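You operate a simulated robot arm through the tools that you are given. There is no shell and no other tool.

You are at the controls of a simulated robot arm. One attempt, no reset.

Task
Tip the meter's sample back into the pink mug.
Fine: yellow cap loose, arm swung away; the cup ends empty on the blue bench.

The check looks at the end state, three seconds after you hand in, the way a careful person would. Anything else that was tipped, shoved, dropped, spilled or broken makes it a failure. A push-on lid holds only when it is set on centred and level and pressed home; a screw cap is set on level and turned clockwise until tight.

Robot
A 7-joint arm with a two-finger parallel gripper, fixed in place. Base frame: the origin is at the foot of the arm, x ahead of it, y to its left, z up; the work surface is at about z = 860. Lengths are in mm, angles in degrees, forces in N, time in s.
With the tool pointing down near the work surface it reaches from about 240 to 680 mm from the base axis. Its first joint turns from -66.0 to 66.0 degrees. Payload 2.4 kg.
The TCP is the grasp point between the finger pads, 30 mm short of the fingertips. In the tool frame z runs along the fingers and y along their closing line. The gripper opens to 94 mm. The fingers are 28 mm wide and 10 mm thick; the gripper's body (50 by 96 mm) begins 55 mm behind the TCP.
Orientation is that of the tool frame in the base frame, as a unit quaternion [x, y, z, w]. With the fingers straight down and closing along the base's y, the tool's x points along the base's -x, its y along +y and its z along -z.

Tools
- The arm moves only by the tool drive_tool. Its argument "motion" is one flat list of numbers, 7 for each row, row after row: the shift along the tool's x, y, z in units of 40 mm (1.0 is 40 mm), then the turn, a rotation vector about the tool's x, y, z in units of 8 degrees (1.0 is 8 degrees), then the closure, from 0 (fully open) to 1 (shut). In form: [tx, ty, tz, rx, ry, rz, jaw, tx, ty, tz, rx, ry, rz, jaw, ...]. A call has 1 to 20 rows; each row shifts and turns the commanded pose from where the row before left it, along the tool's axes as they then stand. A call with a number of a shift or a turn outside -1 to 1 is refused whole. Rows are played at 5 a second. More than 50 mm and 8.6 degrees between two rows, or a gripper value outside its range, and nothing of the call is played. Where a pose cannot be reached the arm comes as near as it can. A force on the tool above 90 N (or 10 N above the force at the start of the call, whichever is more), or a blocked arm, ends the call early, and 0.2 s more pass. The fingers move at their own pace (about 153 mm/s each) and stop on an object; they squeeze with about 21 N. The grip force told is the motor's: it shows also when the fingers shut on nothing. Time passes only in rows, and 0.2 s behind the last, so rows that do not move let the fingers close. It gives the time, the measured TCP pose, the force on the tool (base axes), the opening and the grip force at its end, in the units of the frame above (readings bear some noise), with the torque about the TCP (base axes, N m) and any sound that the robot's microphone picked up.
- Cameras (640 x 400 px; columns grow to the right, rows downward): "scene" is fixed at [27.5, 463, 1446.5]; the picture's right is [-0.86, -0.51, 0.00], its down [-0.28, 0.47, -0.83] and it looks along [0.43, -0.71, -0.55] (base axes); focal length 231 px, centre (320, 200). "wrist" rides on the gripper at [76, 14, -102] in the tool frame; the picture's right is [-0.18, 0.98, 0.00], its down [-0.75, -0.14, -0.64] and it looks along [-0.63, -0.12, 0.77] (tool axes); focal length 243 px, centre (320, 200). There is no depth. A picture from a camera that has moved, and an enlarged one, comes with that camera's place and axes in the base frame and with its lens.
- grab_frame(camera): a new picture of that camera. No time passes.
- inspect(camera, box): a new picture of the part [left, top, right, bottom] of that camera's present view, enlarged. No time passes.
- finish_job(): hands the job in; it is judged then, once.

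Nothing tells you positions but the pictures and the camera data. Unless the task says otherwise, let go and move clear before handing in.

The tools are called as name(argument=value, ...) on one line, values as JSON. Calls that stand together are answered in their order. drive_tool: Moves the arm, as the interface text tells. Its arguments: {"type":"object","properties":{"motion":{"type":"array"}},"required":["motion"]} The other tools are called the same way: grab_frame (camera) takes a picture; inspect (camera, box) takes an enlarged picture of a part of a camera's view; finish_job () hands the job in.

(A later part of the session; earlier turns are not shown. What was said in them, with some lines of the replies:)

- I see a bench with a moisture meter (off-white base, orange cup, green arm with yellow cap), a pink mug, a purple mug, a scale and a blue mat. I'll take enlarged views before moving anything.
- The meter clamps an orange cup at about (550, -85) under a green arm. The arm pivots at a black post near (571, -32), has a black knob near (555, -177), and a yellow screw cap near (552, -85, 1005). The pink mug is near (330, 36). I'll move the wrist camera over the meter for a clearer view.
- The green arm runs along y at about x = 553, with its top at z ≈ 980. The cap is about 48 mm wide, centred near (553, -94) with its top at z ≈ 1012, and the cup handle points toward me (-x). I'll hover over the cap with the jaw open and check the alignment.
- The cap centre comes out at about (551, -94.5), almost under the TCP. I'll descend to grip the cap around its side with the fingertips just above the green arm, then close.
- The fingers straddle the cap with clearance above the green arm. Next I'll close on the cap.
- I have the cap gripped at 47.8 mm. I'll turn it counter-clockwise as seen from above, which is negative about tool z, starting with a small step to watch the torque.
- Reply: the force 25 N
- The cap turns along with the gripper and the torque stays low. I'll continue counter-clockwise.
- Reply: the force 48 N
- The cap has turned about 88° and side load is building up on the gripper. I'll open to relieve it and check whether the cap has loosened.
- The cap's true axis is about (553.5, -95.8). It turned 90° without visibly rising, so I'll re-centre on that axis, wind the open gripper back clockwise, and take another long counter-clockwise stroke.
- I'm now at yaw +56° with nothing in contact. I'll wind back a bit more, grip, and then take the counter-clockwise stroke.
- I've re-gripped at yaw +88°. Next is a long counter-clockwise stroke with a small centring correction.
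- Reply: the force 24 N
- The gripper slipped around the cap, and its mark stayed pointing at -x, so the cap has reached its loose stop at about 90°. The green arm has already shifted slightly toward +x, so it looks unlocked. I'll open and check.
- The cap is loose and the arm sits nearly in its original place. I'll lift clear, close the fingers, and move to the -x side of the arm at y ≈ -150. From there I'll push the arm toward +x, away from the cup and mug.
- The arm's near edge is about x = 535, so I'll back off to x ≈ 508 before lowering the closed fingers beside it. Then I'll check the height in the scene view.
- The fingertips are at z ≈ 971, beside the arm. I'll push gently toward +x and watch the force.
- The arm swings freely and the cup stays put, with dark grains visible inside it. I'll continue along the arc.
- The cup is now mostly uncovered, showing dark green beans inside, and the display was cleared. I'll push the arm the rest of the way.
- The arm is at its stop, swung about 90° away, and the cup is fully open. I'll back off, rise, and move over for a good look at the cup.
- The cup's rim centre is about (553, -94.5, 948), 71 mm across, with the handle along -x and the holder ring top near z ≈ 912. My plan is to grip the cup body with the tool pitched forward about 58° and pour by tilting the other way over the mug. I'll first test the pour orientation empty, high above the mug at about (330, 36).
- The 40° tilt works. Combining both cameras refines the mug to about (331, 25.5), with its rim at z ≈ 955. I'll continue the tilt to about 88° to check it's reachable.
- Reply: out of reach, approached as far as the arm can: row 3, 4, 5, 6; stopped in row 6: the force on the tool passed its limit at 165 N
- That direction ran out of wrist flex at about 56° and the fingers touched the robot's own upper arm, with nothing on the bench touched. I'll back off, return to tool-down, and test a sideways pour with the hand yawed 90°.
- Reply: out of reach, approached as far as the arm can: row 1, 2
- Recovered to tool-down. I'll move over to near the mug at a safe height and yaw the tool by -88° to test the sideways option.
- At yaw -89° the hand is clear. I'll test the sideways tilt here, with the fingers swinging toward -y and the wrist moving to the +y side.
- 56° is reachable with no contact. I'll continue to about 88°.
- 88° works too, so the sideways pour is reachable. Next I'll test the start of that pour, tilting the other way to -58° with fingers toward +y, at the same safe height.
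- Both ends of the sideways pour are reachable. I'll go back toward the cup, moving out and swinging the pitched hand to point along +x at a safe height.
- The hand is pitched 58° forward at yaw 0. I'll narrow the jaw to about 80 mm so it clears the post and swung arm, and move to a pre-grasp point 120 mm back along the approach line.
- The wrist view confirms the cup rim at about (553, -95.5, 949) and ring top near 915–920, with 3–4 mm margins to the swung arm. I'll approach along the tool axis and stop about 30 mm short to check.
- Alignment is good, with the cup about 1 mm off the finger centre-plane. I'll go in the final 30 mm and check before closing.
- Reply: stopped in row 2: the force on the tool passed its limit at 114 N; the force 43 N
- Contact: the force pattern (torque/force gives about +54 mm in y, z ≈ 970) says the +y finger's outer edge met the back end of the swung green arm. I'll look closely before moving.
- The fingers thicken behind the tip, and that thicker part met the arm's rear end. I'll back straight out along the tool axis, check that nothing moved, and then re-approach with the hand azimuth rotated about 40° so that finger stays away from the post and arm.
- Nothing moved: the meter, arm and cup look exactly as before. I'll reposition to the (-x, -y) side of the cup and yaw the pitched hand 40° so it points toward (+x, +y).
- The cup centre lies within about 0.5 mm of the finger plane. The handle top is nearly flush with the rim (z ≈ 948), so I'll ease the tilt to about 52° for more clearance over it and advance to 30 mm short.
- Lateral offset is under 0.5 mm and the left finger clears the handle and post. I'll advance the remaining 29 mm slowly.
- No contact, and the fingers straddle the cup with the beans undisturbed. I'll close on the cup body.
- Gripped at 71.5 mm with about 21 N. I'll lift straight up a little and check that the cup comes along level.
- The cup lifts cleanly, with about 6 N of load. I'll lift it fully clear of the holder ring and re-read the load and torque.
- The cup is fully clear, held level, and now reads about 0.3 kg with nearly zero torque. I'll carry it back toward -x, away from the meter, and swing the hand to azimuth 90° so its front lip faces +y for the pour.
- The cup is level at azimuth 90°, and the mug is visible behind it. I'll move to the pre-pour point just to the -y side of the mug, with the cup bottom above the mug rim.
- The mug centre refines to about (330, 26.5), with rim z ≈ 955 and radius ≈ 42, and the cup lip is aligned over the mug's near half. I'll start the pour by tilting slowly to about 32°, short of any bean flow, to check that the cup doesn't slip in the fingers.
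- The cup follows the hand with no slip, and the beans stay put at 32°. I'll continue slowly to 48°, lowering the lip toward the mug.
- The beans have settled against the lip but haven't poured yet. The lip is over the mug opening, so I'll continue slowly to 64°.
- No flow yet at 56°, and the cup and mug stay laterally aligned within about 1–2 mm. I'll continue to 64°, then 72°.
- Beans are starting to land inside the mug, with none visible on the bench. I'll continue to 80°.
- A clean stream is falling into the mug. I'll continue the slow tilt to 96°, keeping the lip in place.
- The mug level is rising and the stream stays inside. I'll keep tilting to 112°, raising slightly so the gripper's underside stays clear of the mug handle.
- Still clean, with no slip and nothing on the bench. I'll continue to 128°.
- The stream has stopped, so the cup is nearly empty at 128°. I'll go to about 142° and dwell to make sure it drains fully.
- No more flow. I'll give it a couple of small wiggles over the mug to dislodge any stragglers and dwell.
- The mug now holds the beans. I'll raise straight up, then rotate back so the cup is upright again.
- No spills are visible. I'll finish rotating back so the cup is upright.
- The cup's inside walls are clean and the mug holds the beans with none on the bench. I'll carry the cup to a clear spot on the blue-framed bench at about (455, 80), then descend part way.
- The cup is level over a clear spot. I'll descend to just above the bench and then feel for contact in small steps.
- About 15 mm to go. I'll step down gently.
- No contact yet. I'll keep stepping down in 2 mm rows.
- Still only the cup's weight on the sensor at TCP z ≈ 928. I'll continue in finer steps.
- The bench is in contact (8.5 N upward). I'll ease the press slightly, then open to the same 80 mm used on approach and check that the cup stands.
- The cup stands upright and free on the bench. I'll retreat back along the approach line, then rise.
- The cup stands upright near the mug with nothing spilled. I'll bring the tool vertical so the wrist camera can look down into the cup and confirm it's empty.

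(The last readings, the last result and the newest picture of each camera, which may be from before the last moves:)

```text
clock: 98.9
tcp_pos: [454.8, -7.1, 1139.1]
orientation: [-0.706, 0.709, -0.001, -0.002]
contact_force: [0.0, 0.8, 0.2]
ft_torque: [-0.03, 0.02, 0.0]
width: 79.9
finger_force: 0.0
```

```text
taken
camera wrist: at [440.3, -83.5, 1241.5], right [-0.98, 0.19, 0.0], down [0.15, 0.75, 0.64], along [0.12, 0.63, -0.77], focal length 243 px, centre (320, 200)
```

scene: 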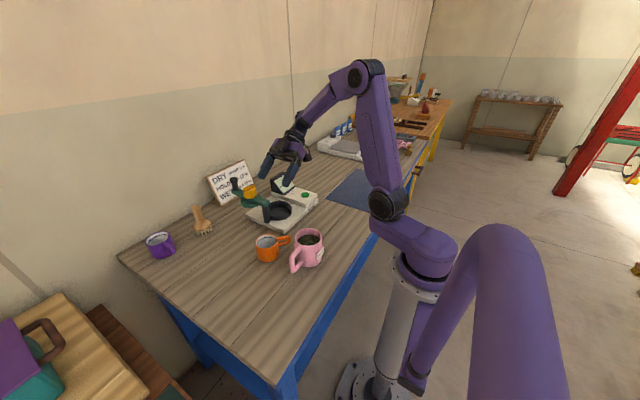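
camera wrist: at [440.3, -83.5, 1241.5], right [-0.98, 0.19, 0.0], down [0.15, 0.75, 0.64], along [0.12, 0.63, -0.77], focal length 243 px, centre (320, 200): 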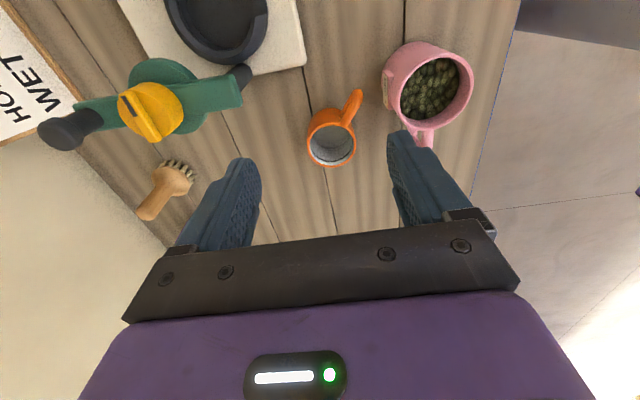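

inspect(camera="wrist", box=[290, 80, 380, 180])

inspect(camera="wrist", box=[370, 20, 490, 160])

inspect(camera="scene", box=[240, 210, 340, 290])

inspect(camera="scene", box=[220, 160, 330, 240])

```text
4.00 times, centred on (335, 130) of wrist
camera zoom: at [440.3, -83.5, 1241.5], right [-0.98, 0.19, 0.0], down [0.15, 0.75, 0.64], along [0.12, 0.63, -0.77], focal length 970 px, centre (260, 480)
```

zoom: 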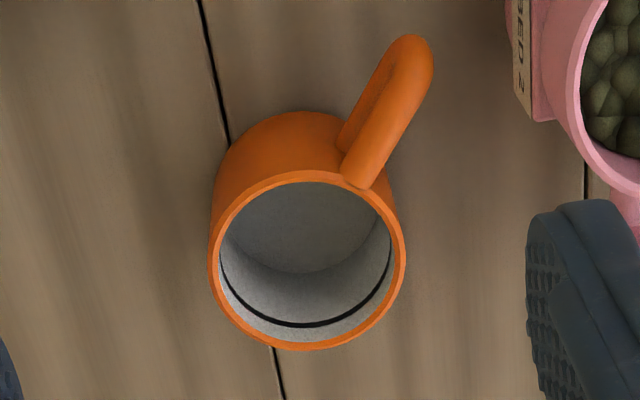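

```text
2.86 times, centred on (430, 90) of wrist
camera zoom: at [440.3, -83.5, 1241.5], right [-0.98, 0.19, 0.0], down [0.15, 0.75, 0.64], along [0.12, 0.63, -0.77], focal length 693 px, centre (6, 514)
```

zoom: 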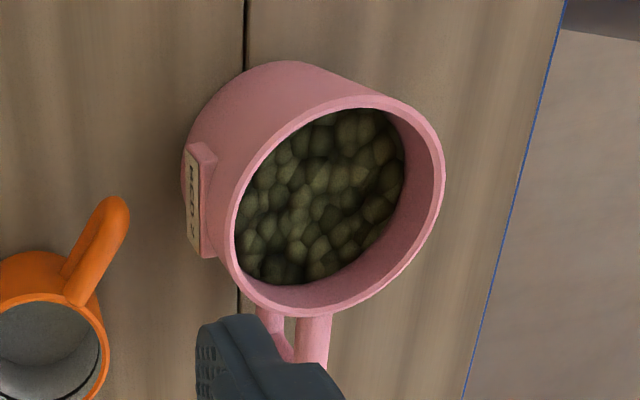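

```text
5.00 times, centred on (290, 250) of scene
camera zoom: at [27.5, 463.0, 1446.5], right [-0.86, -0.51, 0.0], down [-0.28, 0.47, -0.83], along [0.43, -0.71, -0.55], focal length 1156 px, centre (470, -50)
```

zoom: 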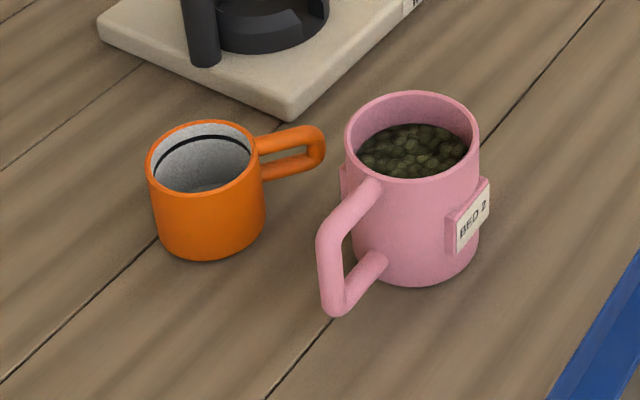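

```text
5.00 times, centred on (275, 200) of scene
camera zoom: at [27.5, 463.0, 1446.5], right [-0.86, -0.51, 0.0], down [-0.28, 0.47, -0.83], along [0.43, -0.71, -0.55], focal length 1156 px, centre (545, 200)
```

zoom: 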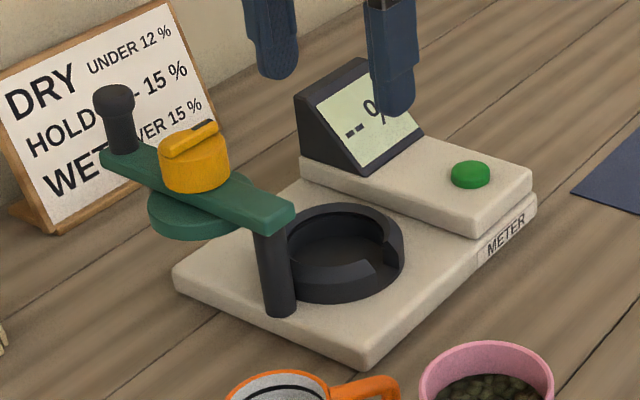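

The cup is empty and upright on the blue-framed bench, and the sample is in the pink mug with nothing spilled. The cap is loose, the meter's arm is swung away, and the gripper is clear, so I'm handing in.

finish_job()

```text
The job is handed in.
```

The sample is back in the pink mug. The orange cup is empty and standing upright on the blue-framed bench at about (455, 80). I looked into both with the wrist camera before handing in: the cup is bare to the bottom, and I saw no beans on the bench.

- **Meter:** the yellow cap is turned to its loose stop, and the green arm is swung away against its stop.
- **Bumps along the way:** on my first try at the cup, a finger hit the rear end of the swung green arm at up to 114 N. Pictures before and after show the meter, arm and cup in the same place. While testing a pour angle with empty fingers, the gripper also pressed against the robot's own upper arm at 165 N. Nothing on the bench was touched that time.

The gripper was open and clear of everything when I handed in.
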